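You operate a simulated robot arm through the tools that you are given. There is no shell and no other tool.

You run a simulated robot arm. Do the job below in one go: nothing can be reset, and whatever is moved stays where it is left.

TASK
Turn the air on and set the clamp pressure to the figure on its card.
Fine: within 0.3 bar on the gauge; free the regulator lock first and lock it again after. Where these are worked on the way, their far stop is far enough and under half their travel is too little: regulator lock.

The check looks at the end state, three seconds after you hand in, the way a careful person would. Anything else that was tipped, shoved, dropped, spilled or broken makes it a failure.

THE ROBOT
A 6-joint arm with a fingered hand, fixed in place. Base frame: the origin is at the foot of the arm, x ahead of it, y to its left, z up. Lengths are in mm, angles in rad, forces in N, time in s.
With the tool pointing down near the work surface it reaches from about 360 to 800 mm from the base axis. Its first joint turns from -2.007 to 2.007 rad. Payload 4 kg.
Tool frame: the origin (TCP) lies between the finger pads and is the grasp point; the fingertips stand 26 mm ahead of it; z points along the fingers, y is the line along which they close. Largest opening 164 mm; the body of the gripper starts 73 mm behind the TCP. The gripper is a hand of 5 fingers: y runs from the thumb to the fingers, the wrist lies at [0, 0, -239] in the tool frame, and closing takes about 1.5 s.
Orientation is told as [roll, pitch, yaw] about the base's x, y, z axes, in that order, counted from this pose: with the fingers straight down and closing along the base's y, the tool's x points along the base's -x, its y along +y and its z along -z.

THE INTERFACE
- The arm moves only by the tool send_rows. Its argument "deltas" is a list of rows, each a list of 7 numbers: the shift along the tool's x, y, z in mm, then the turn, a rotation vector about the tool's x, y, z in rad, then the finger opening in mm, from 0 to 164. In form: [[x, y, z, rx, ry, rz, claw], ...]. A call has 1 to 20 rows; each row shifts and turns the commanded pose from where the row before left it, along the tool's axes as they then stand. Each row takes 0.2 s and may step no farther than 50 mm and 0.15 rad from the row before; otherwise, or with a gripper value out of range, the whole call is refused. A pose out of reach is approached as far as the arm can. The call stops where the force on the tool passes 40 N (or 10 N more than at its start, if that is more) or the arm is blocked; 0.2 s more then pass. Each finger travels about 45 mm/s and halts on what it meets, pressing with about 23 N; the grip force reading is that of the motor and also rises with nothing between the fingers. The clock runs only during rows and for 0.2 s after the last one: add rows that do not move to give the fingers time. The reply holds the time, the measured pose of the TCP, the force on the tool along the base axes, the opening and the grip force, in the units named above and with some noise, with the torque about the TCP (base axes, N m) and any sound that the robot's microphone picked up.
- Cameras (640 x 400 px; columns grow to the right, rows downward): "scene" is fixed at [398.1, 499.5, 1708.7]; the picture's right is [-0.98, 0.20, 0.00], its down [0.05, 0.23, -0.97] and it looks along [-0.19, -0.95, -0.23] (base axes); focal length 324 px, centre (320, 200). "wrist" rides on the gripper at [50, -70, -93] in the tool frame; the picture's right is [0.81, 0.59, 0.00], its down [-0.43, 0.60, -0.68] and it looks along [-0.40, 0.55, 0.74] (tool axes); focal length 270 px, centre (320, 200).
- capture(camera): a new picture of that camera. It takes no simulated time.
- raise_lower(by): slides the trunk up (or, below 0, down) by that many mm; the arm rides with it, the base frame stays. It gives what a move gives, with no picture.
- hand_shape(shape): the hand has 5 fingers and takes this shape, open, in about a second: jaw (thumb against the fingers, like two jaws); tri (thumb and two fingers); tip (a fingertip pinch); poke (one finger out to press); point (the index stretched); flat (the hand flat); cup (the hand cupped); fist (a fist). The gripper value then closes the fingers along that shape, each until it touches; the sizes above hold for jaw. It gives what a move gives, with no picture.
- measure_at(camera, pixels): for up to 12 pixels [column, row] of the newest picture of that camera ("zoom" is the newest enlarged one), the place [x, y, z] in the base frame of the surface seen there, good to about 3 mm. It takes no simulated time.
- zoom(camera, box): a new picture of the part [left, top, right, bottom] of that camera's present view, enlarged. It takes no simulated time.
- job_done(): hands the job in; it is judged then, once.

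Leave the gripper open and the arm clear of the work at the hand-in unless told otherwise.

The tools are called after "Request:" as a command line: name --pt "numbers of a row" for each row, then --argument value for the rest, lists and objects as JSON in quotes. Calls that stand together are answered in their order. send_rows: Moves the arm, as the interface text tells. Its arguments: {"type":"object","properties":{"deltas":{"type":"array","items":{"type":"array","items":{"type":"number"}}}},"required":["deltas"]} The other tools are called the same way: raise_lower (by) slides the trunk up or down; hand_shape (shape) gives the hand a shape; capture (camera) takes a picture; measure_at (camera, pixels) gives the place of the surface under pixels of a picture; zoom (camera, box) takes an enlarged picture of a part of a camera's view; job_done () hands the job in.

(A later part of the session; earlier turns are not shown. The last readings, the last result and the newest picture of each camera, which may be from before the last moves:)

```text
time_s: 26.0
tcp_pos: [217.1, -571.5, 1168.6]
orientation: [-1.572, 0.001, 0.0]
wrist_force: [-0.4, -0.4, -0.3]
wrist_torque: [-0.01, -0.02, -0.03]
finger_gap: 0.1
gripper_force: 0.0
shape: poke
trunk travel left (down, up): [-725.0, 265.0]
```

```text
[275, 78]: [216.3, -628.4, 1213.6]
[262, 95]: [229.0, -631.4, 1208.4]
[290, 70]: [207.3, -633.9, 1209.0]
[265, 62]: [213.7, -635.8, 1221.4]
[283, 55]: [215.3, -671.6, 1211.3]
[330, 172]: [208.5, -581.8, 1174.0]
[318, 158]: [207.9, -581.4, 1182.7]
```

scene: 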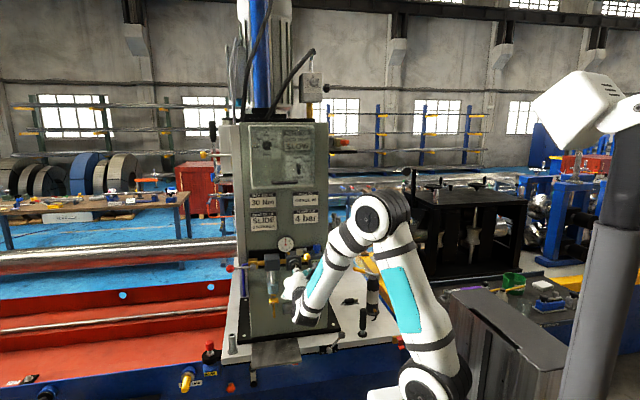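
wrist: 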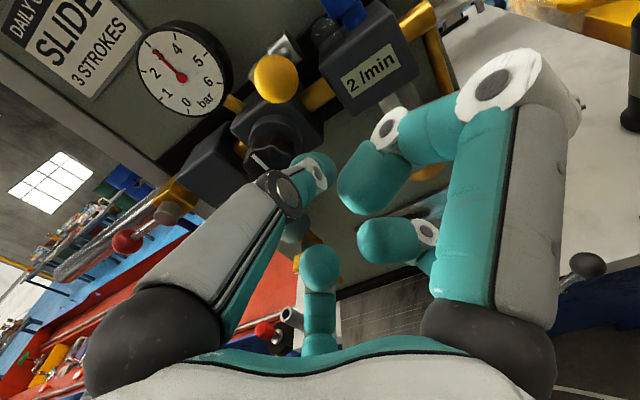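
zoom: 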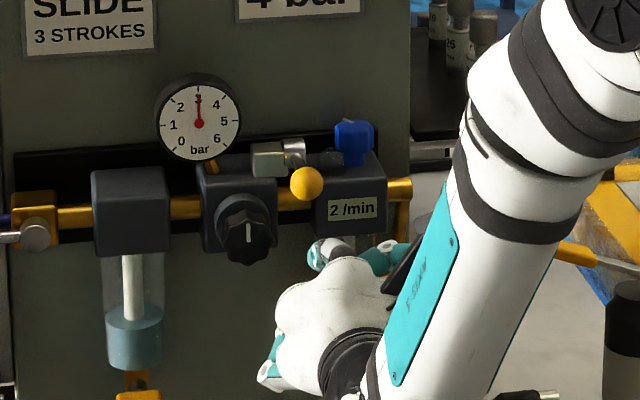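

The ball centre is confirmed at ≈ (218.5, -640, 1209). I'll slide the fingertip 55 mm forward beneath the ball.

Request:
send_rows --pt "-1 2 28 0 0 0 164" --pt "0 0 28 0 0 0 164" --pt "0 0 0 0 0 0 164"

Request:
zoom --camera "scene" --box '[260, 220, 360, 300]'

Request:
capture --camera "wrist"

```text
time_s: 26.8
tcp_pos: [218.6, -627.6, 1166.1]
orientation: [-1.57, 0.0, 0.001]
wrist_force: [0.0, 0.0, -0.3]
wrist_torque: [0.01, -0.01, -0.02]
finger_gap: 0.1
gripper_force: 0.0
shape: poke
trunk travel left (down, up): [-725.0, 265.0]
```

```text
5.00 times, centred on (310, 260) of scene
```

zoom: 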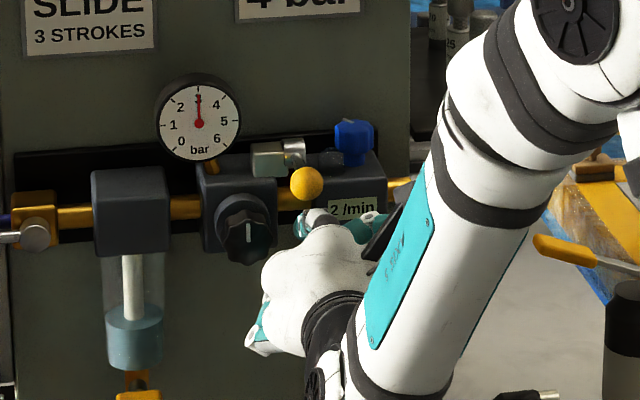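

```text
taken
```

wrist: 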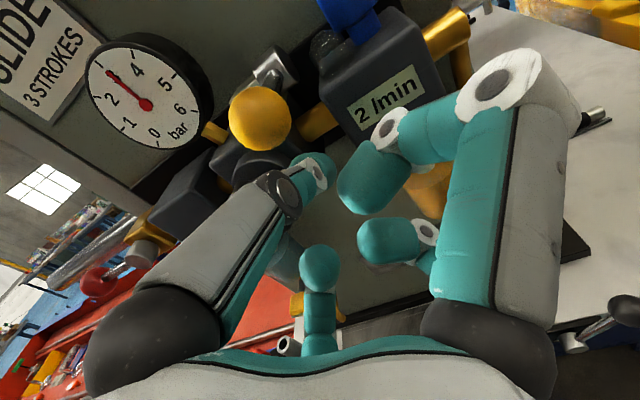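

The fingertip is under the ball. I'll raise slowly by 25 mm and watch the force.

Request:
send_rows --pt "0 -7 0 0 0 0 164" --pt "0 -6 0 0 0 0 164" --pt "0 -4 0 0 0 0 164" --pt "0 -4 0 0 0 0 164" --pt "0 -4 0 0 0 0 164"

Request:
zoom --camera "scene" --box '[260, 220, 360, 300]'

```text
time_s: 28.0
tcp_pos: [217.8, -626.4, 1192.9]
orientation: [-1.571, 0.0, -0.001]
wrist_force: [0.8, 1.1, -0.1]
wrist_torque: [-0.03, -0.02, 0.02]
finger_gap: 0.0
gripper_force: 0.0
shape: poke
trunk travel left (down, up): [-725.0, 265.0]
```

```text
5.00 times, centred on (310, 260) of scene
```

zoom: 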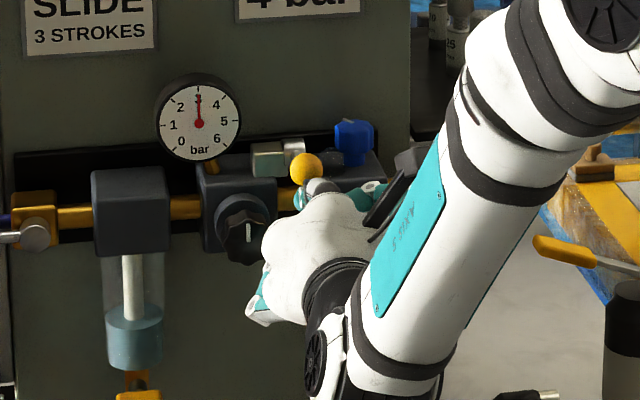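

The ball rose with the finger at almost no force, so upward is the right way. I'll continue along its arc to about 60°.

Request:
send_rows --pt "0 -7.8 -3 0 0 0 164" --pt "0 -8.6 0.5 0 0 0 164" --pt "0 -8.6 0.5 0 0 0 164" --pt "0 -8.2 2.6 0 0 0 164" --pt "0 -8.2 2.6 0 0 0 164" --pt "0 -7.2 4.6 0 0 0 164" --pt "0 -7.2 4.6 0 0 0 164"

Request:
zoom --camera "scene" --box '[260, 200, 360, 280]'

Request:
capture --camera "wrist"

```text
time_s: 29.6
tcp_pos: [218.3, -639.3, 1248.1]
orientation: [-1.571, 0.001, 0.001]
wrist_force: [-0.4, 0.3, -0.9]
wrist_torque: [0.01, 0.0, -0.01]
finger_gap: 0.0
gripper_force: 0.0
shape: poke
trunk travel left (down, up): [-725.0, 265.0]
```

```text
5.00 times, centred on (310, 240) of scene
```

zoom: 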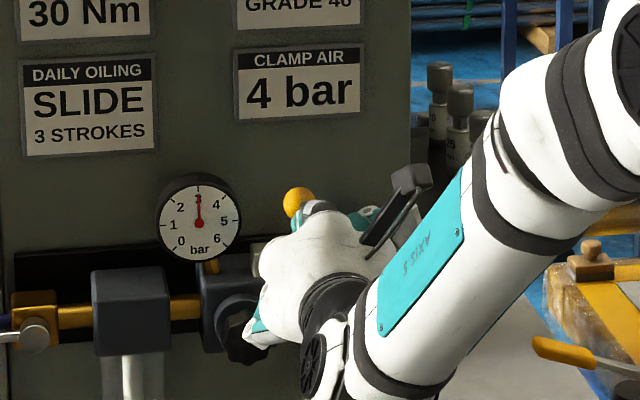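

```text
taken
```

wrist: 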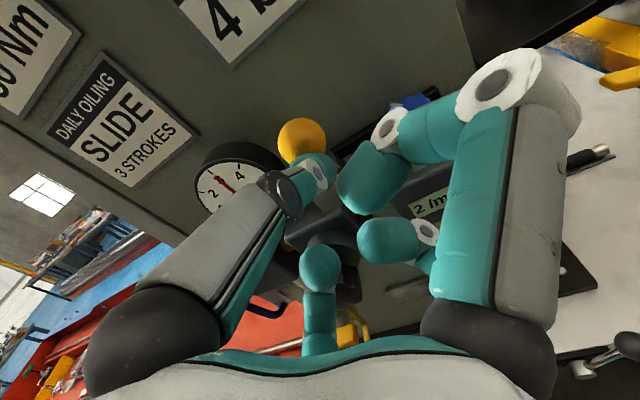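

The ball is at (298,202) in the zoom, rising as expected. I'll continue from 60° toward 90°.

Request:
send_rows --pt "0 -5.8 6.4 0 0 0 164" --pt "0 -5.8 6.4 0 0 0 164" --pt "0 -3.9 7.6 0 0 0 164" --pt "0 -3.9 7.6 0 0 0 164"

Request:
zoom --camera "scene" --box '[260, 200, 360, 280]'

Request:
capture --camera "wrist"

```text
time_s: 30.6
tcp_pos: [219.0, -663.6, 1266.3]
orientation: [-1.565, 0.002, 0.001]
wrist_force: [1.9, 33.2, -17.7]
wrist_torque: [0.34, -0.03, 0.02]
finger_gap: 0.0
gripper_force: 0.0
shape: poke
trunk travel left (down, up): [-725.0, 265.0]
```

```text
5.00 times, centred on (310, 240) of scene
```

zoom: 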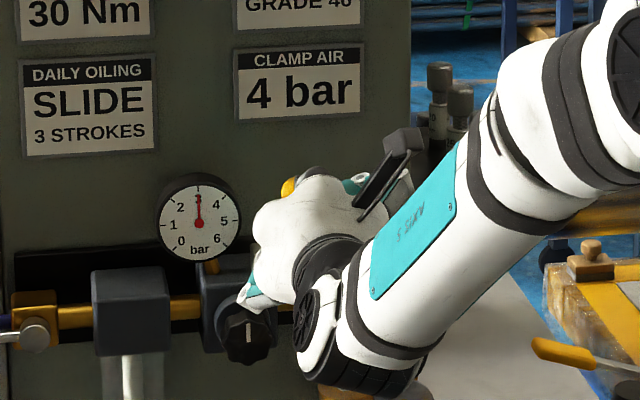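

```text
taken
```

wrist: 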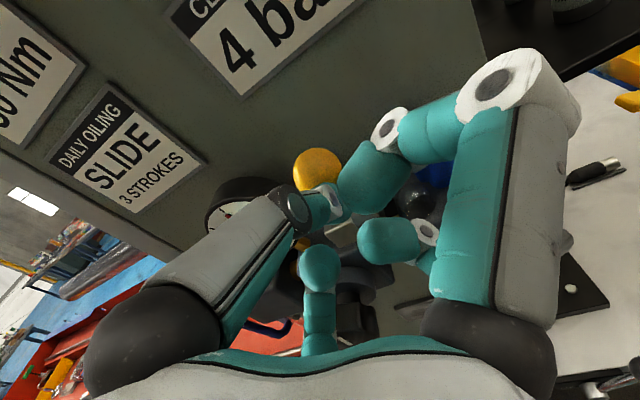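

The push-back jumped to 33 N, so the lock lever has met its far stop, nearly upright. I'll measure the ball (316,165) and back off gently.

Request:
measure_at --camera "wrist" --pixels '[[316, 165], [310, 155], [325, 160], [300, 165]]'

Request:
send_rows --pt "0 3 -8 0 0 0 164" --pt "0 0 -12 0 0 0 164" --pt "0 0 -20 0 0 0 164" --pt "0 0 -40 0 0 0 164" --pt "0 0 0 0 0 0 164"

Request:
zoom --camera "scene" --box '[260, 200, 360, 280]'

Request:
capture --camera "wrist"

```text
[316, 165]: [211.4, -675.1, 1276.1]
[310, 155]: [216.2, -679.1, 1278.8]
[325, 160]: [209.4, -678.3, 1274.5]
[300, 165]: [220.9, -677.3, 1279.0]
```

```text
time_s: 31.8
tcp_pos: [219.1, -587.9, 1264.6]
orientation: [-1.57, 0.0, 0.0]
wrist_force: [0.5, -0.3, -0.1]
wrist_torque: [-0.04, 0.01, 0.02]
finger_gap: 0.3
gripper_force: 0.1
shape: poke
trunk travel left (down, up): [-725.0, 265.0]
```

```text
5.00 times, centred on (310, 240) of scene
```

zoom: 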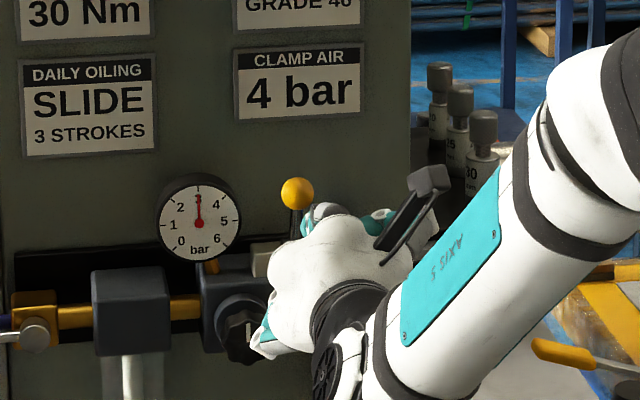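

```text
taken
```

wrist: 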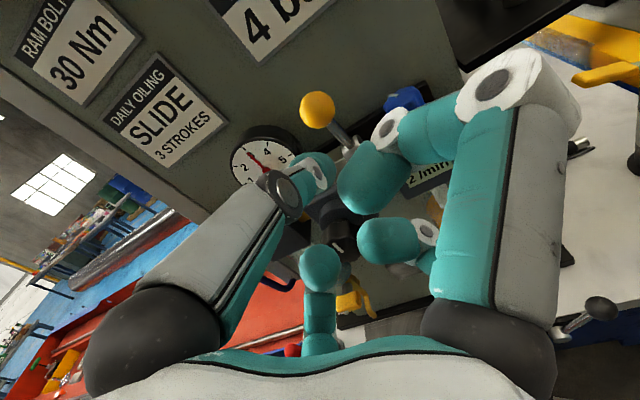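

The lock lever now stands upright, and the finger is clear of it. I'll measure its final place for later ((297,193) in the zoom; (318,110), (340,135) in the wrist view).

Request:
measure_at --camera "zoom" --pixels '[[297, 193], [297, 182], [297, 218], [286, 193], [308, 193]]'

Request:
measure_at --camera "wrist" --pixels '[[318, 108], [310, 100], [328, 115], [338, 132], [345, 140]]'

```text
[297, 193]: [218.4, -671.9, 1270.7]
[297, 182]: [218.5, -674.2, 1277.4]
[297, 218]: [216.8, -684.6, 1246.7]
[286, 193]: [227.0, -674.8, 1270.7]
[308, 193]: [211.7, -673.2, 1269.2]
```

```text
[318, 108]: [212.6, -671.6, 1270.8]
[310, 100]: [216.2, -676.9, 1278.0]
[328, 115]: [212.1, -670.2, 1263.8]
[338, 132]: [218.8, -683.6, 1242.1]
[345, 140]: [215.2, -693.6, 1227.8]
```

The lock ball's resting place is now ≈ (217, -683, 1266): about 75° of travel, at the far stop. Next is the knob. I'll back off 50 mm and try the "tri" shape in the clear.

Request:
send_rows --pt "-20 0 -50 0 0 0 164" --pt "-25 10 0 0 0 0 164" --pt "0 0 0 0 0 0 164"

Request:
hand_shape --shape "tri"

Request:
send_rows --pt "0 0 0 0 0 0 80" --pt "0 0 0 0 0 0 80" --pt "0 0 0 0 0 0 80" --pt "0 0 0 0 0 0 80" --pt "0 0 0 0 0 0 80" --pt "0 0 0 0 0 0 80" --pt "0 0 0 0 0 0 80"

Request:
capture --camera "wrist"

Request:
zoom --camera "scene" --box '[260, 200, 360, 280]'

```text
refused: row 1 steps farther than a row can; nothing moved
```

```text
time_s: 32.7
tcp_pos: [218.5, -587.2, 1264.3]
orientation: [-1.57, 0.0, 0.0]
wrist_force: [-0.3, -0.2, -0.6]
wrist_torque: [-0.02, -0.01, 0.01]
finger_gap: 164.0
gripper_force: 0.1
shape: tri
trunk travel left (down, up): [-725.0, 265.0]
```

```text
time_s: 34.3
tcp_pos: [218.0, -587.0, 1264.5]
orientation: [-1.572, 0.0, 0.001]
wrist_force: [0.3, -0.3, -0.1]
wrist_torque: [-0.02, 0.02, 0.01]
finger_gap: 80.8
gripper_force: 0.1
shape: tri
trunk travel left (down, up): [-725.0, 265.0]
```

```text
taken
```

wrist: 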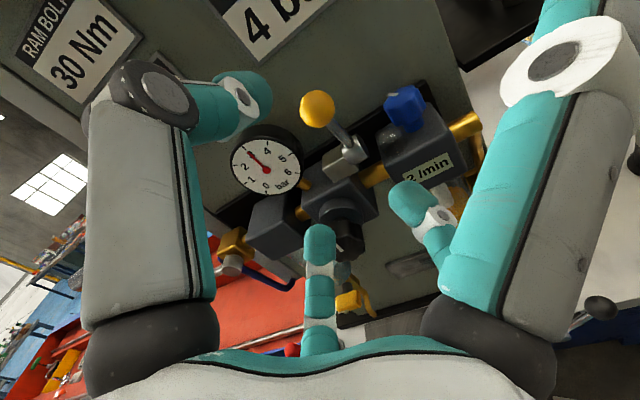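

```text
5.00 times, centred on (310, 240) of scene
```

zoom: 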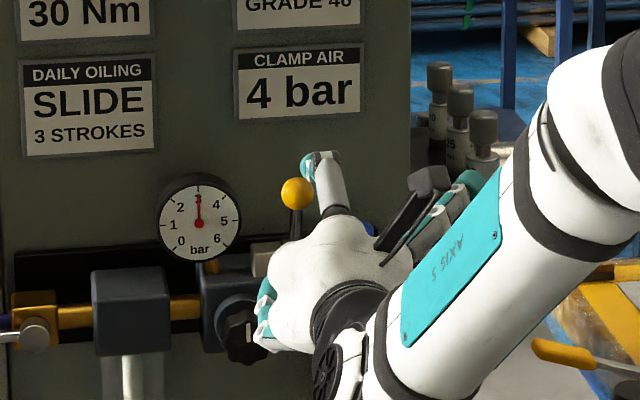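

The retreat row was over the step limit and was refused, but the shape change was still done clear of everything (tips at y ≈ -613). "Tri" gives thumb above and two fingers below, which is good for a round knob. I'll back off 20 mm and go down in front of the knob to (264, -567, 1171).

Request:
send_rows --pt "0 0 -20 0 0 0 80" --pt "-23 40 0 0 0 0 80" --pt "-23 40 0 0 0 0 80" --pt "0 13.5 0 0 0 0 80" --pt "0 0 0 0 0 0 80"

Request:
capture --camera "wrist"

Request:
zoom --camera "scene" --box '[260, 210, 360, 290]'

```text
time_s: 35.5
tcp_pos: [265.2, -567.3, 1171.0]
orientation: [-1.571, 0.0, 0.0]
wrist_force: [0.3, 0.6, -0.6]
wrist_torque: [-0.02, 0.0, 0.0]
finger_gap: 80.3
gripper_force: 0.1
shape: tri
trunk travel left (down, up): [-725.0, 265.0]
```

```text
taken
```

wrist: 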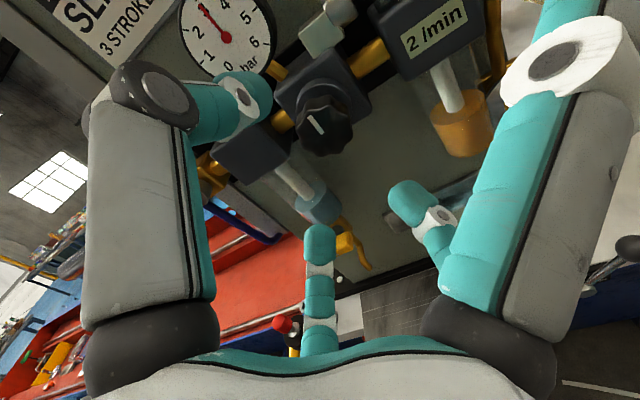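

```text
5.00 times, centred on (310, 250) of scene
```

zoom: 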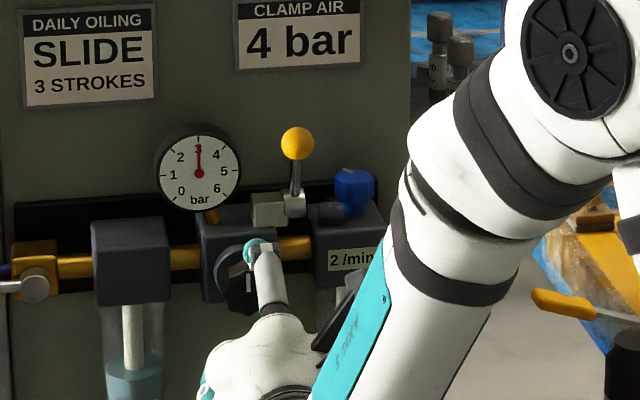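

The knob is in view at (322,122) with its white mark. I'll zoom the wrist view on it to find its centre accurately.

Request:
zoom --camera "wrist" --box '[270, 60, 400, 170]'

```text
3.64 times, centred on (335, 115) of wrist
```

zoom: 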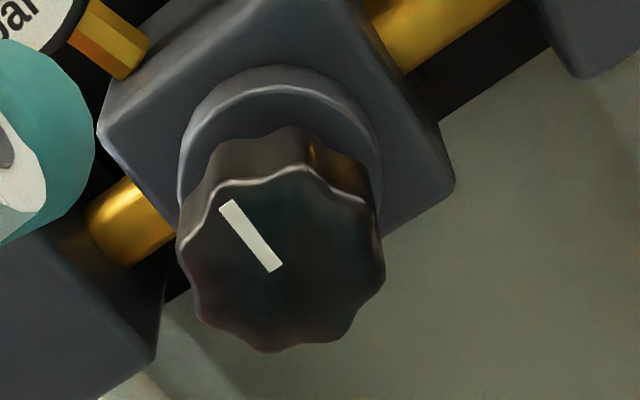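

The knob face is centred near (285,262) in this zoom. I'll measure rim points all round.

Request:
measure_at --camera "zoom" --pixels '[[285, 262], [195, 285], [376, 270], [220, 190], [345, 335], [270, 345], [300, 172], [365, 205], [200, 320], [278, 268], [226, 207], [300, 90]]'

```text
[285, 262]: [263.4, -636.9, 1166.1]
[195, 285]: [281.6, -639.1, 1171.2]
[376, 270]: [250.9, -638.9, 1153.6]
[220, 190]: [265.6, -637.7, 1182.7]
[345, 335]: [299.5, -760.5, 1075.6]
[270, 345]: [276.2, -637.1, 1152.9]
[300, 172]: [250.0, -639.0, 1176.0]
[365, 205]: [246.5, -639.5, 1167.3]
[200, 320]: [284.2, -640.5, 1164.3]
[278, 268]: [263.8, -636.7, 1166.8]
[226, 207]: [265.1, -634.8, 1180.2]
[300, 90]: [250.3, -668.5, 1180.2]
```

The fit gives knob centre (265, 1166), radius about 18 and face at y ≈ -637. I'll advance the open hand so the TCP is at (265, -636, 1166), with the fingertips overlapping the knob by about 25 mm.

Request:
send_rows --pt "0 5 23 0 0 0 80" --pt "0 0 23 0 0 0 80" --pt "0 0 23 0 0 0 80" --pt "0 0 0 0 0 0 80"

Request:
capture --camera "wrist"

Request:
zoom --camera "scene" --box '[260, 210, 360, 290]'

```text
time_s: 36.5
tcp_pos: [264.9, -637.4, 1165.8]
orientation: [-1.57, 0.001, 0.0]
wrist_force: [0.2, 0.1, -0.6]
wrist_torque: [0.0, 0.02, 0.02]
finger_gap: 80.3
gripper_force: 0.0
shape: tri
trunk travel left (down, up): [-725.0, 265.0]
```

```text
taken
```

wrist: 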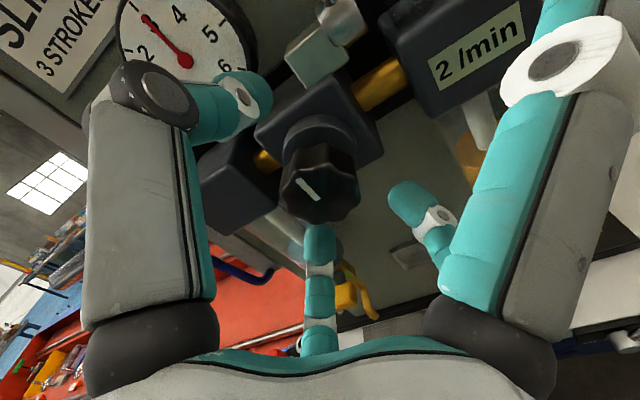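

```text
5.00 times, centred on (310, 250) of scene
```

zoom: 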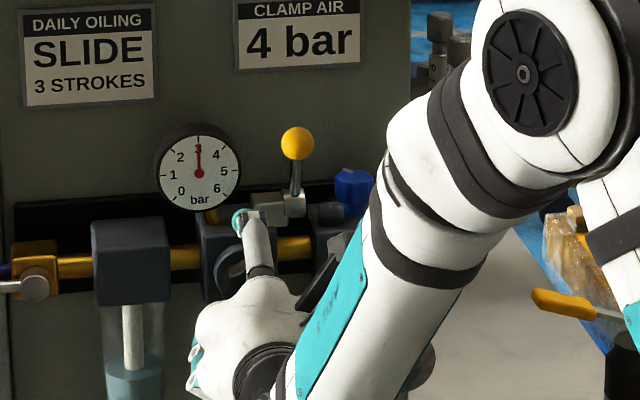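

The hand surrounds the knob with no contact, and the gauge stays visible in the scene zoom. Now I'll close on the knob.

Request:
send_rows --pt "0 0 0 0 0 0 60" --pt "0 0 0 0 0 0 45" --pt "0 0 0 0 0 0 30" --pt "0 0 0 0 0 0 20" --pt "0 0 0 0 0 0 20" --pt "0 0 0 0 0 0 20"

Request:
capture --camera "wrist"

Request:
zoom --camera "scene" --box '[260, 210, 360, 290]'

```text
time_s: 37.9
tcp_pos: [264.7, -637.0, 1166.0]
orientation: [-1.571, -0.002, -0.001]
wrist_force: [0.2, -2.1, -2.0]
wrist_torque: [0.08, -0.02, 0.02]
finger_gap: 32.4
gripper_force: 23.2
shape: tri
trunk travel left (down, up): [-725.0, 265.0]
```

```text
taken
```

wrist: 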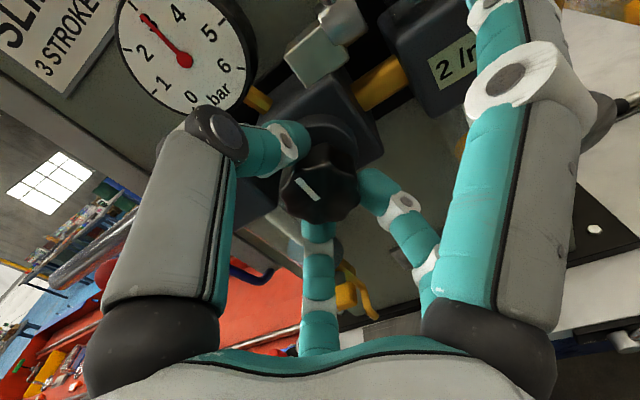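

```text
5.00 times, centred on (310, 250) of scene
```

zoom: 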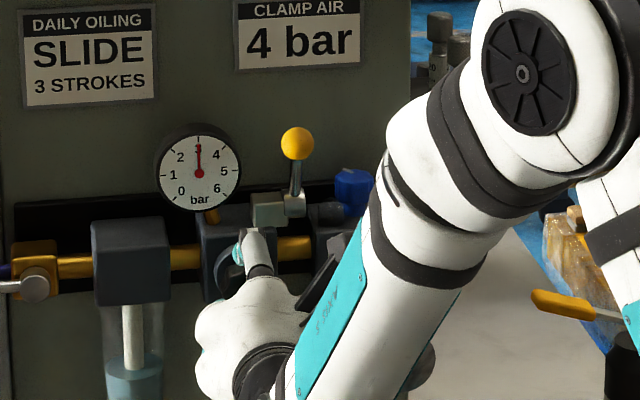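

The hand grips the knob (gap 32, 23 N). I'll turn it +0.3 rad about tool z (clockwise seen from the front) and see what the gauge does.

Request:
send_rows --pt "0 0 0 0 0 0.1 20" --pt "0 0 0 0 0 0.1 20" --pt "0 0 0 0 0 0.1 20" --pt "0 0 0 0 0 0 20"

Request:
capture --camera "wrist"

Request:
zoom --camera "scene" --box '[270, 220, 330, 270]'

```text
time_s: 38.9
tcp_pos: [264.0, -637.4, 1165.8]
orientation: [-1.571, -0.299, 0.0]
wrist_force: [0.9, -2.4, -1.9]
wrist_torque: [0.05, 0.02, 0.06]
finger_gap: 32.3
gripper_force: 23.1
shape: tri
trunk travel left (down, up): [-725.0, 265.0]
```

```text
taken
```

wrist: 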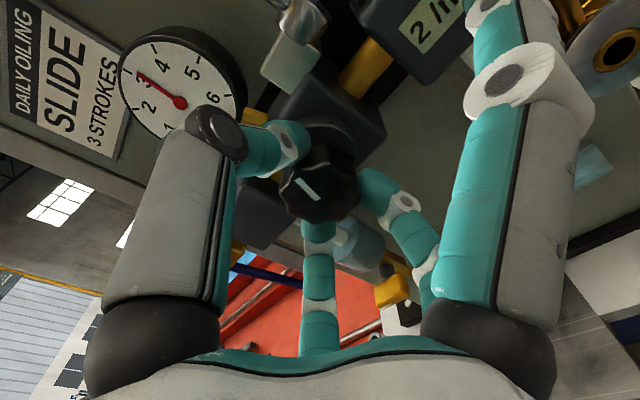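

```text
8.00 times, centred on (300, 245) of scene
```

zoom: 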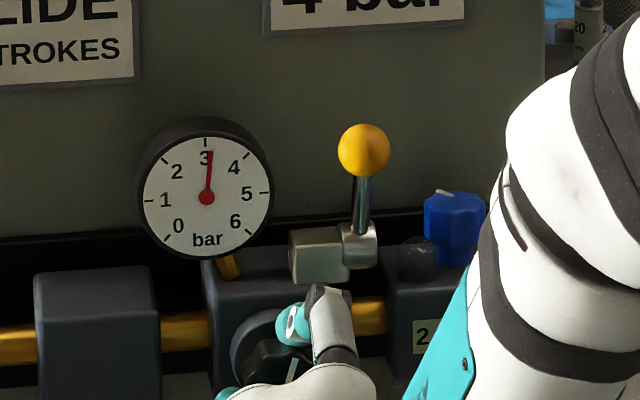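

The knob turns with the hand, and the needle crept up just past 3 (about 3.1). So roughly 0.4 bar per rad, and about 2.3–2.5 rad is needed. I'll keep turning another 0.9 rad and check.

Request:
send_rows --pt "0 0 0 0 0 0.1 20" --pt "0 0 0 0 0 0.1 20" --pt "0 0 0 0 0 0.1 20" --pt "0 0 0 0 0 0.1 20" --pt "0 0 0 0 0 0.1 20" --pt "0 0 0 0 0 0.1 20" --pt "0 0 0 0 0 0.1 20" --pt "0 0 0 0 0 0.1 20" --pt "0 0 0 0 0 0.1 20" --pt "0 0 0 0 0 0 20"

Request:
capture --camera "wrist"

Request:
zoom --camera "scene" --box '[270, 220, 330, 270]'

```text
time_s: 41.1
tcp_pos: [264.4, -637.1, 1164.7]
orientation: [-1.568, -1.201, -0.003]
wrist_force: [2.4, -5.5, -2.1]
wrist_torque: [0.08, 0.0, 0.08]
finger_gap: 31.9
gripper_force: 23.9
shape: tri
trunk travel left (down, up): [-725.0, 265.0]
```

```text
taken
```

wrist: 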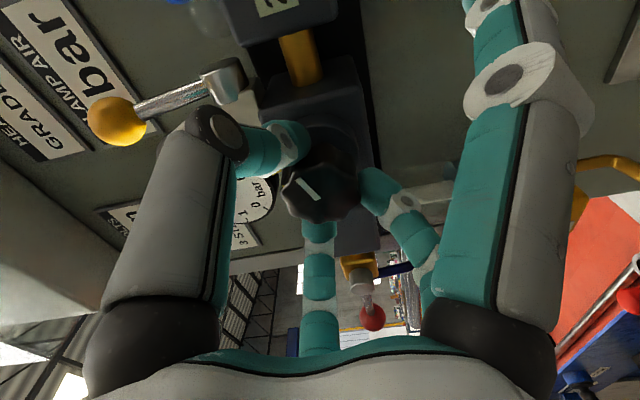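

```text
8.00 times, centred on (300, 245) of scene
```

zoom: 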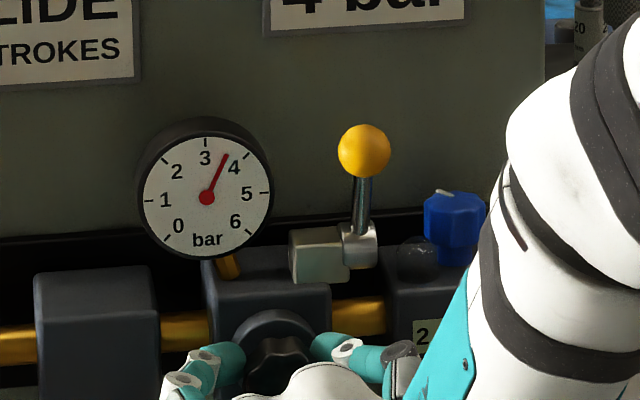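

The needle is now at about 24° past the 3 mark, i.e. ≈ 3.54 bar, with a 1.2 rad turn. About 0.95 rad remains. I'll turn 0.7 rad more and check.

Request:
send_rows --pt "0 0 0 0 0 0.1 20" --pt "0 0 0 0 0 0.1 20" --pt "0 0 0 0 0 0.1 20" --pt "0 0 0 0 0 0.1 20" --pt "0 0 0 0 0 0.1 20" --pt "0 0 0 0 0 0.1 20" --pt "0 0 0 0 0 0.1 20" --pt "0 0 0 0 0 0 20"

Request:
capture --camera "wrist"

Request:
zoom --camera "scene" --box '[270, 220, 330, 270]'

```text
time_s: 42.9
tcp_pos: [263.7, -636.9, 1165.7]
orientation: [1.564, -1.24, -3.135]
wrist_force: [2.8, -3.1, -4.7]
wrist_torque: [0.11, 0.03, 0.04]
finger_gap: 32.1
gripper_force: 23.1
shape: tri
trunk travel left (down, up): [-725.0, 265.0]
```

```text
taken
```

wrist: 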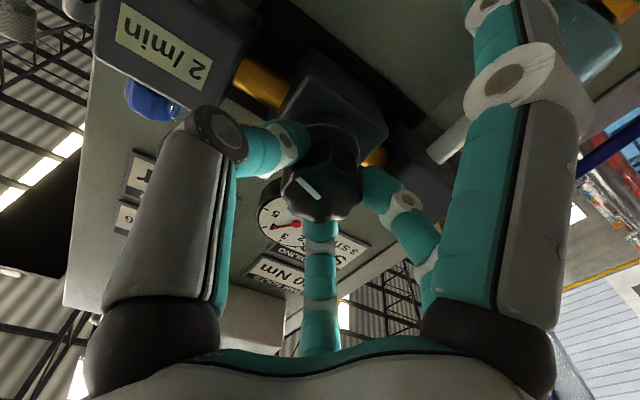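

```text
8.00 times, centred on (300, 245) of scene
```

zoom: 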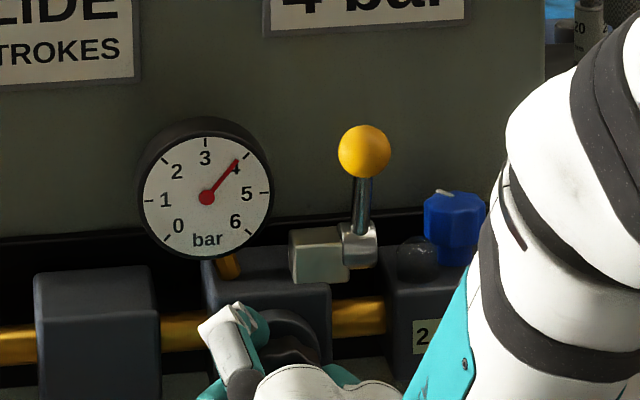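

The needle is at ≈ 40° past 3, i.e. ≈ 3.89 bar at 1.9 rad. I'll turn 0.22 rad more to land on 4.

Request:
send_rows --pt "0 0 0 0 0 0.08 20" --pt "0 0 0 0 0 0.08 20" --pt "0 0 0 0 0 0.06 20" --pt "0 0 0 0 0 0 20" --pt "0 0 0 0 0 0 20"

Request:
zoom --camera "scene" --box '[285, 230, 310, 255]'

```text
time_s: 44.1
tcp_pos: [264.3, -636.9, 1164.2]
orientation: [1.569, -1.021, -3.139]
wrist_force: [2.0, -3.1, -4.1]
wrist_torque: [0.1, 0.01, 0.02]
finger_gap: 31.9
gripper_force: 23.1
shape: tri
trunk travel left (down, up): [-725.0, 265.0]
```

```text
16.00 times, centred on (298, 242) of scene
```

zoom: 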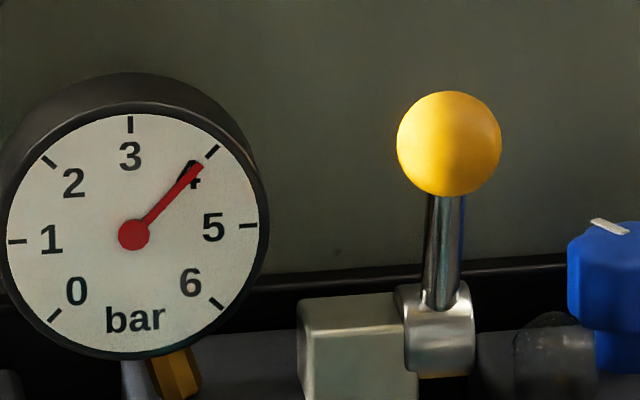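

The needle lies exactly over the 4 mark. Now I'll open the hand to release the knob and back straight off.

Request:
send_rows --pt "0 0 0 0 0 0 45" --pt "0 0 0 0 0 0 60" --pt "0 0 0 0 0 0 80" --pt "0 0 0 0 0 0 80" --pt "0 0 0 0 0 0 80" --pt "0 0 0 0 0 0 80"

Request:
zoom --camera "scene" --box '[285, 230, 310, 255]'

Request:
capture --camera "wrist"

```text
time_s: 45.5
tcp_pos: [262.9, -635.7, 1166.3]
orientation: [1.571, -1.021, -3.141]
wrist_force: [0.3, -0.3, -0.7]
wrist_torque: [-0.02, 0.01, 0.01]
finger_gap: 79.5
gripper_force: 0.1
shape: tri
trunk travel left (down, up): [-725.0, 265.0]
```

```text
16.00 times, centred on (298, 242) of scene
```

zoom: 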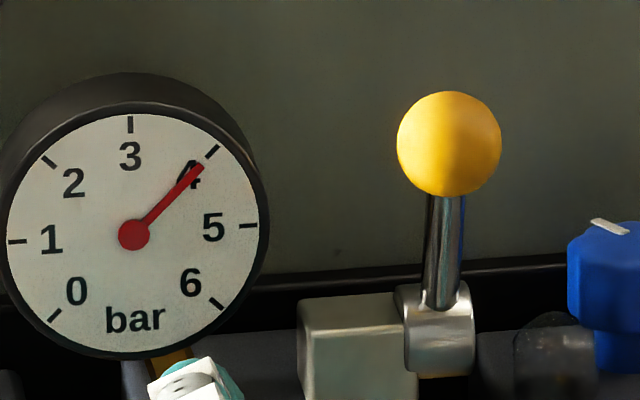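

```text
taken
```

wrist: 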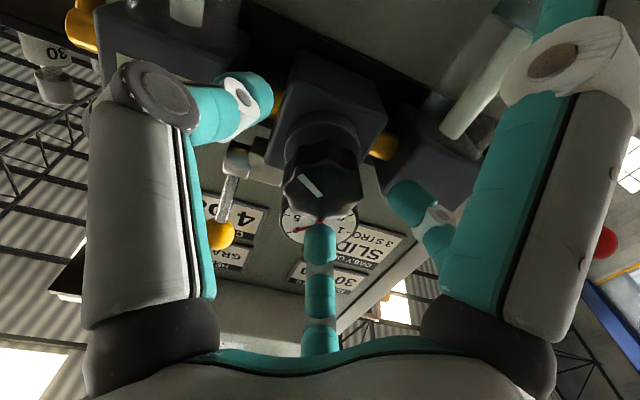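

The gauge stays at 4. I'll back off 80 mm and turn the hand back -2.12 rad to its earlier orientation, clear of the panel.

Request:
send_rows --pt "0 0 -25 0 0 0 80" --pt "0 0 -30 0 0 0 80" --pt "0 0 -30 0 0 0 80" --pt "0 0 0 0 0 -0.1413 80" --pt "0 0 0 0 0 -0.1413 80" --pt "0 0 0 0 0 -0.1413 80" --pt "0 0 0 0 0 -0.1413 80" --pt "0 0 0 0 0 -0.1413 80" --pt "0 0 0 0 0 -0.1413 80" --pt "0 0 0 0 0 -0.1413 80" --pt "0 0 0 0 0 -0.1413 80" --pt "0 0 0 0 0 -0.1413 80" --pt "0 0 0 0 0 -0.1413 80" --pt "0 0 0 0 0 -0.1413 80" --pt "0 0 0 0 0 -0.1413 80" --pt "0 0 0 0 0 -0.1413 80" --pt "0 0 0 0 0 -0.1413 80" --pt "0 0 0 0 0 -0.1413 80"

Request:
hand_shape --shape "poke"

Request:
capture --camera "scene"

```text
time_s: 49.3
tcp_pos: [264.1, -550.5, 1166.2]
orientation: [-1.57, 0.002, -0.002]
wrist_force: [1.0, 0.4, -0.8]
wrist_torque: [-0.03, -0.01, 0.0]
finger_gap: 79.3
gripper_force: 0.1
shape: tri
trunk travel left (down, up): [-725.0, 265.0]
```

```text
time_s: 50.2
tcp_pos: [263.9, -551.5, 1166.6]
orientation: [-1.57, -0.001, 0.001]
wrist_force: [-0.3, -0.6, -0.4]
wrist_torque: [0.0, 0.02, 0.0]
finger_gap: 0.0
gripper_force: 0.0
shape: poke
trunk travel left (down, up): [-725.0, 265.0]
```

```text
taken
```

scene: 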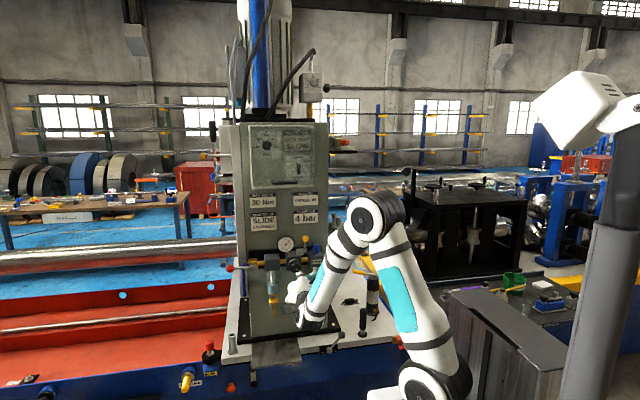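

The pressure is set; now to re-lock. The ball stands at (217, -683, 1266), and I'll push it forward and down from above and behind with the sloping poke finger. First I'll raise the hand to (217, -551, 1325) and look.

Request:
send_rows --pt "11.75 -40 0 0 0 0 164" --pt "11.75 -40 0 0 0 0 164" --pt "11.75 -40 0 0 0 0 164" --pt "11.75 -38.5 0 0 0 0 164" --pt "0 0 0 0 0 0 164"

Request:
capture --camera "wrist"

Request:
zoom --camera "scene" --box '[260, 190, 360, 270]'

```text
time_s: 51.4
tcp_pos: [217.1, -550.8, 1325.0]
orientation: [-1.568, 0.0, 0.001]
wrist_force: [1.6, 0.5, 0.0]
wrist_torque: [0.0, -0.01, -0.03]
finger_gap: 0.0
gripper_force: 0.0
shape: poke
trunk travel left (down, up): [-725.0, 265.0]
```

```text
taken
```

wrist: 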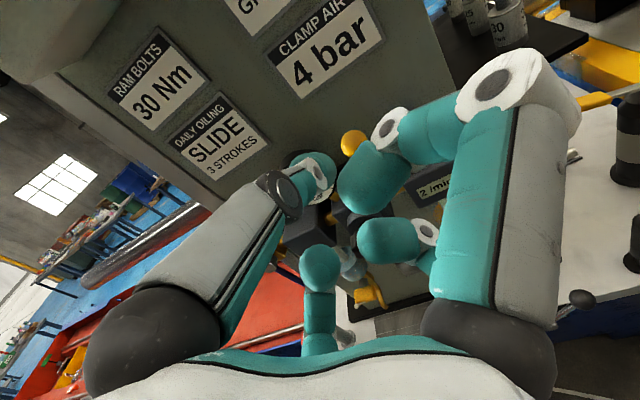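

```text
5.00 times, centred on (310, 230) of scene
```

zoom: 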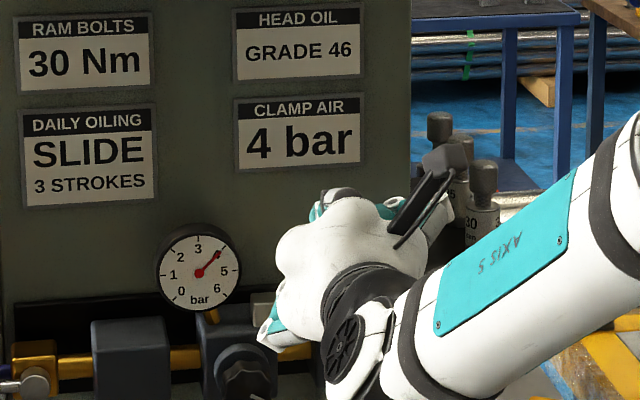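

Clear view with the gauge still at 4. I'll advance over the top of the ball, high above it (z 1325), to y ≈ -680.

Request:
send_rows --pt "0 0 45 0 0 0 164" --pt "0 0 45 0 0 0 164" --pt "0 0 40 0 0 0 164" --pt "0 0 0 0 0 0 164"

Request:
capture --camera "wrist"

Request:
zoom --camera "scene" --box '[260, 190, 360, 270]'

```text
time_s: 52.4
tcp_pos: [215.5, -680.6, 1324.7]
orientation: [-1.572, 0.0, 0.001]
wrist_force: [-0.4, 0.0, 0.5]
wrist_torque: [-0.02, -0.01, 0.03]
finger_gap: 0.1
gripper_force: 0.0
shape: poke
trunk travel left (down, up): [-725.0, 265.0]
```

```text
taken
```

wrist: 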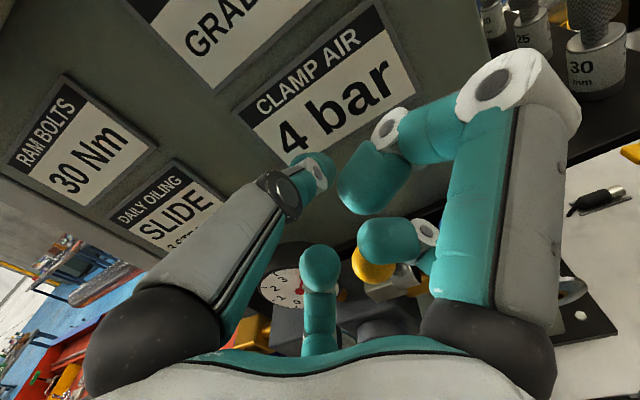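

```text
5.00 times, centred on (310, 230) of scene
```

zoom: 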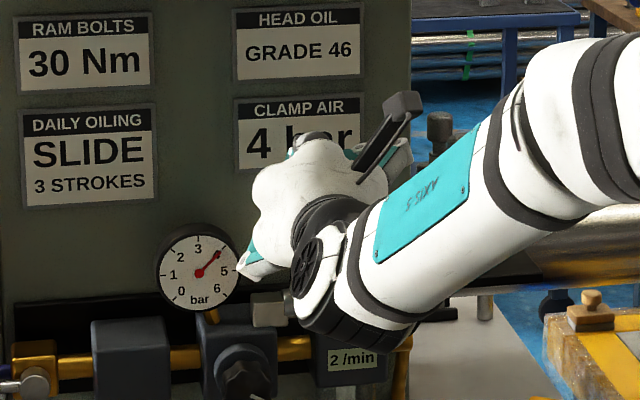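

The ball shows at (375,268) in the wrist view, below the curled finger. I'll measure the fingertip, curled fingers and ball, plus the lower hand part near the gauge (250,262) in the zoom.

Request:
measure_at --camera "wrist" --pixels '[[330, 170], [318, 160], [368, 270], [380, 278], [392, 240], [320, 265], [400, 268], [372, 185]]'

Request:
measure_at --camera "zoom" --pixels '[[250, 265], [242, 268], [258, 250], [262, 275]]'

```text
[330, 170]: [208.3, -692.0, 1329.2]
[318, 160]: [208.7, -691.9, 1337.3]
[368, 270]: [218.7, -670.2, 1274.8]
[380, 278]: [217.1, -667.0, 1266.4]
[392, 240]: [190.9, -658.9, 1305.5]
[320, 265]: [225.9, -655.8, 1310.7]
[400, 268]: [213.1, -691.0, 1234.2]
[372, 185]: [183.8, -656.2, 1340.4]
```

```text
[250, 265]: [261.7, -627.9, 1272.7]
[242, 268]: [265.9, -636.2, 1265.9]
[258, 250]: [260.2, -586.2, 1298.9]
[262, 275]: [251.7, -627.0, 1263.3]
```

The finger sits right above and behind the ball. I'll descend to just above contact, then pull the ball forward and down along its arc to about 45°.

Request:
send_rows --pt "-1 17 0 0 0 0 164" --pt "0 17 0 0 0 0 164" --pt "0 5 0 0 0 0 164" --pt "0 4 0 0 0 0 164" --pt "0 3.2 -7 0 0 0 164" --pt "0 3.2 -7 0 0 0 164"

Request:
capture --camera "wrist"

Request:
zoom --camera "scene" --box '[260, 190, 360, 270]'

```text
time_s: 53.8
tcp_pos: [218.0, -666.9, 1276.0]
orientation: [-1.572, 0.0, 0.001]
wrist_force: [-0.1, 0.7, 1.4]
wrist_torque: [0.01, -0.01, 0.03]
finger_gap: 0.0
gripper_force: 0.1
shape: poke
trunk travel left (down, up): [-725.0, 265.0]
```

```text
taken
```

wrist: 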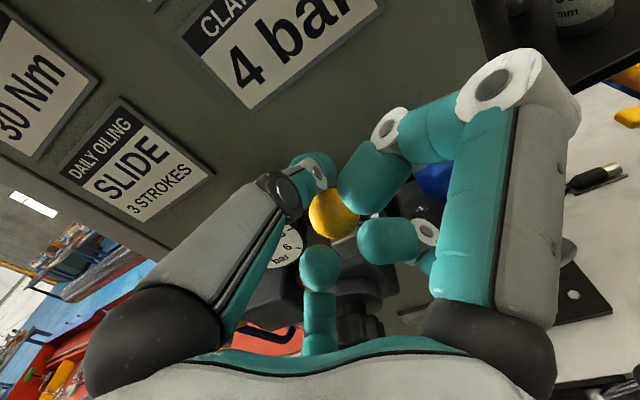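

```text
5.00 times, centred on (310, 230) of scene
```

zoom: 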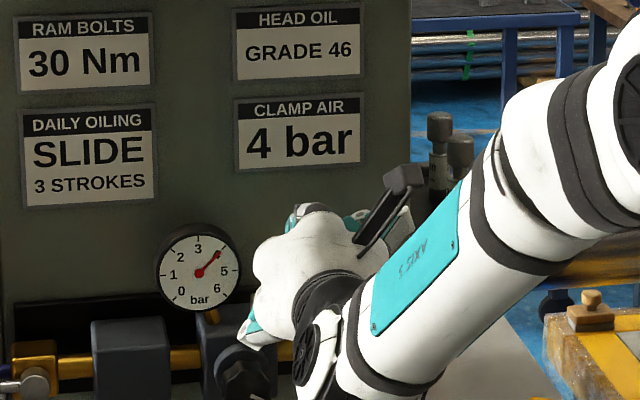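

The ball is now visible at (333,215) right under the finger. I'll measure it to see if it's coming along.

Request:
measure_at --camera "wrist" --pixels '[[333, 215], [325, 205], [345, 222], [330, 228], [322, 190]]'

```text
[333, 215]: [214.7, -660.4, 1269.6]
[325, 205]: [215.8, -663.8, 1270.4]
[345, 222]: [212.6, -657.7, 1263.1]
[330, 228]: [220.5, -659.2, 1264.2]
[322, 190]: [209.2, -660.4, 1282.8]
```

The ball has come forward about 10 mm (θ ≈ 60°) at about 1 N. I'll continue along the arc down to about 15°.

Request:
send_rows --pt "0 4.7 -6.1 0 0 0 164" --pt "0 4.7 -6.1 0 0 0 164" --pt "0 6.1 -4.7 0 0 0 164" --pt "0 6.1 -4.7 0 0 0 164" --pt "0 7.1 -3 0 0 0 164" --pt "0 7.1 -3 0 0 0 164"

Request:
capture --camera "wrist"

Request:
zoom --camera "scene" --box '[260, 190, 360, 270]'

```text
time_s: 55.2
tcp_pos: [218.7, -639.7, 1238.6]
orientation: [-1.571, -0.001, 0.0]
wrist_force: [-0.3, -0.3, -0.4]
wrist_torque: [-0.01, 0.02, 0.0]
finger_gap: 0.2
gripper_force: 0.0
shape: poke
trunk travel left (down, up): [-725.0, 265.0]
```

```text
taken
```

wrist: 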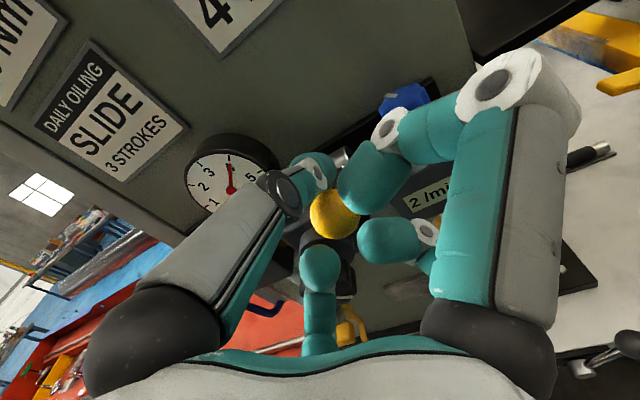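

```text
5.00 times, centred on (310, 230) of scene
```

zoom: 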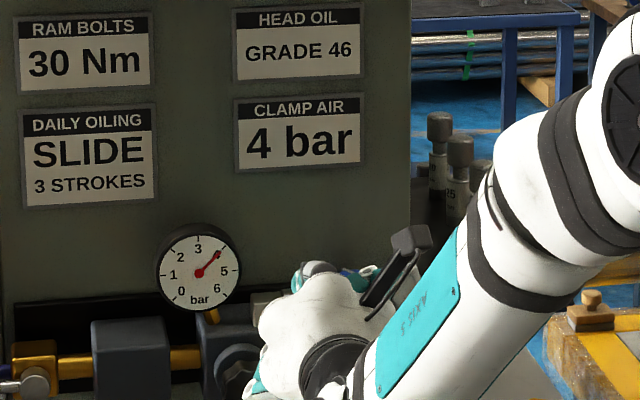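

The ball follows (at (335,213)) and the gauge holds at 4. I'll push on down to horizontal.

Request:
send_rows --pt "0 5 -1.2 0 0 0 164" --pt "0 5 -1 0 0 0 164" --pt "0 4 -0.5 0 0 0 164"

Request:
capture --camera "wrist"

Request:
measure_at --camera "wrist" --pixels '[[335, 215], [325, 205], [345, 222], [330, 228]]'

```text
time_s: 56.0
tcp_pos: [218.1, -636.6, 1225.3]
orientation: [-1.57, 0.0, 0.001]
wrist_force: [0.0, -1.0, 0.1]
wrist_torque: [0.0, -0.01, -0.01]
finger_gap: 0.1
gripper_force: 0.1
shape: poke
trunk travel left (down, up): [-725.0, 265.0]
```

```text
taken
```

wrist: 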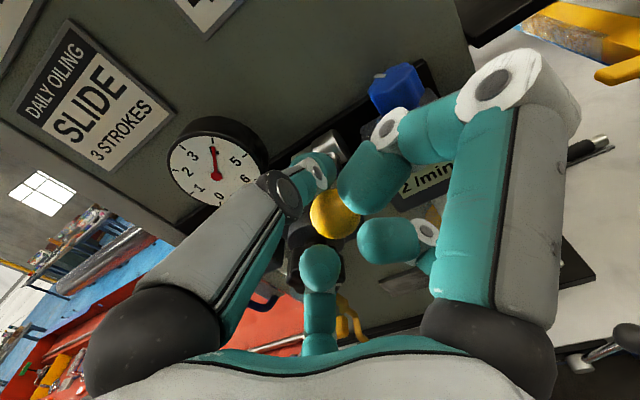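

```text
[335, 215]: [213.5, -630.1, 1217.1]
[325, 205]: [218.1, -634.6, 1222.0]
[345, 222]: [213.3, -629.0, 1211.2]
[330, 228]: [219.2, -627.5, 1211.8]
```

The ball is nearly at its original place (centre z ≈ 1211). I'll press down a little more until I feel its stop.

Request:
send_rows --pt "0 2 0 0 0 0 164" --pt "0 2 0 0 0 0 164"

```text
time_s: 56.6
tcp_pos: [216.6, -636.8, 1223.5]
orientation: [-1.573, 0.001, 0.0]
wrist_force: [-0.3, -0.9, 3.2]
wrist_torque: [-0.05, 0.02, 0.02]
finger_gap: 0.2
gripper_force: 0.1
shape: poke
trunk travel left (down, up): [-725.0, 265.0]
```

A push-back of 3 N is starting. Two mm more to confirm the stop.

Request:
send_rows --pt "0 2 0 0 0 0 164" --pt "0 1.5 0 0 0 0 164"

```text
time_s: 57.2
tcp_pos: [217.3, -638.1, 1220.7]
orientation: [-1.578, 0.001, -0.001]
wrist_force: [-0.2, -4.0, 13.4]
wrist_torque: [-0.14, 0.0, -0.05]
finger_gap: 0.0
gripper_force: 0.0
shape: poke
trunk travel left (down, up): [-725.0, 265.0]
```

13 N with almost no further travel: the lock lever is back at its stop, horizontal. I'll lift slightly and slide the finger back along its own slope so as not to drag the ball.

Request:
send_rows --pt "0 -5 -2 0 0 0 164" --pt "0 -7 -10 0 0 0 164" --pt "0 -12 -19 0 0 0 164" --pt "0 -15 -25 0 0 0 164" --pt "0 0 -45 0 0 0 164" --pt "0 0 0 0 0 0 164"

Request:
zoom --camera "scene" --box '[260, 200, 360, 280]'

Request:
capture --camera "wrist"

```text
time_s: 58.6
tcp_pos: [217.5, -536.0, 1256.1]
orientation: [-1.571, 0.001, -0.001]
wrist_force: [0.0, -0.2, 0.5]
wrist_torque: [0.01, 0.03, 0.02]
finger_gap: 0.1
gripper_force: 0.1
shape: poke
trunk travel left (down, up): [-725.0, 265.0]
```

```text
5.00 times, centred on (310, 240) of scene
```

zoom: 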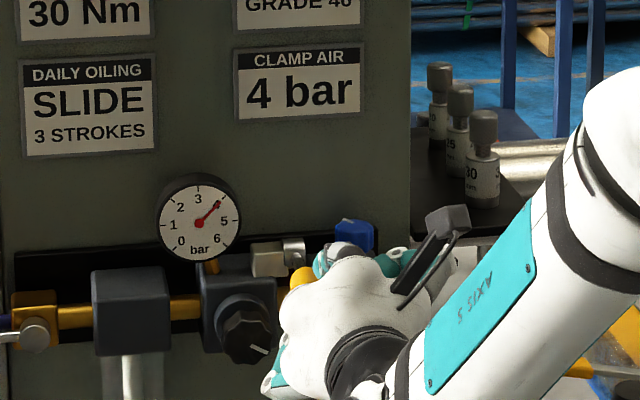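

```text
taken
```

wrist: 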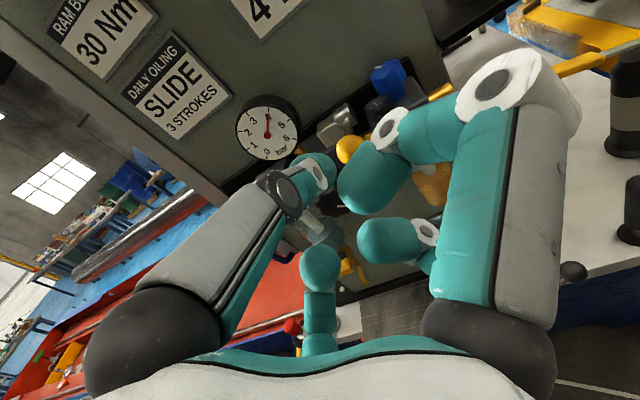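

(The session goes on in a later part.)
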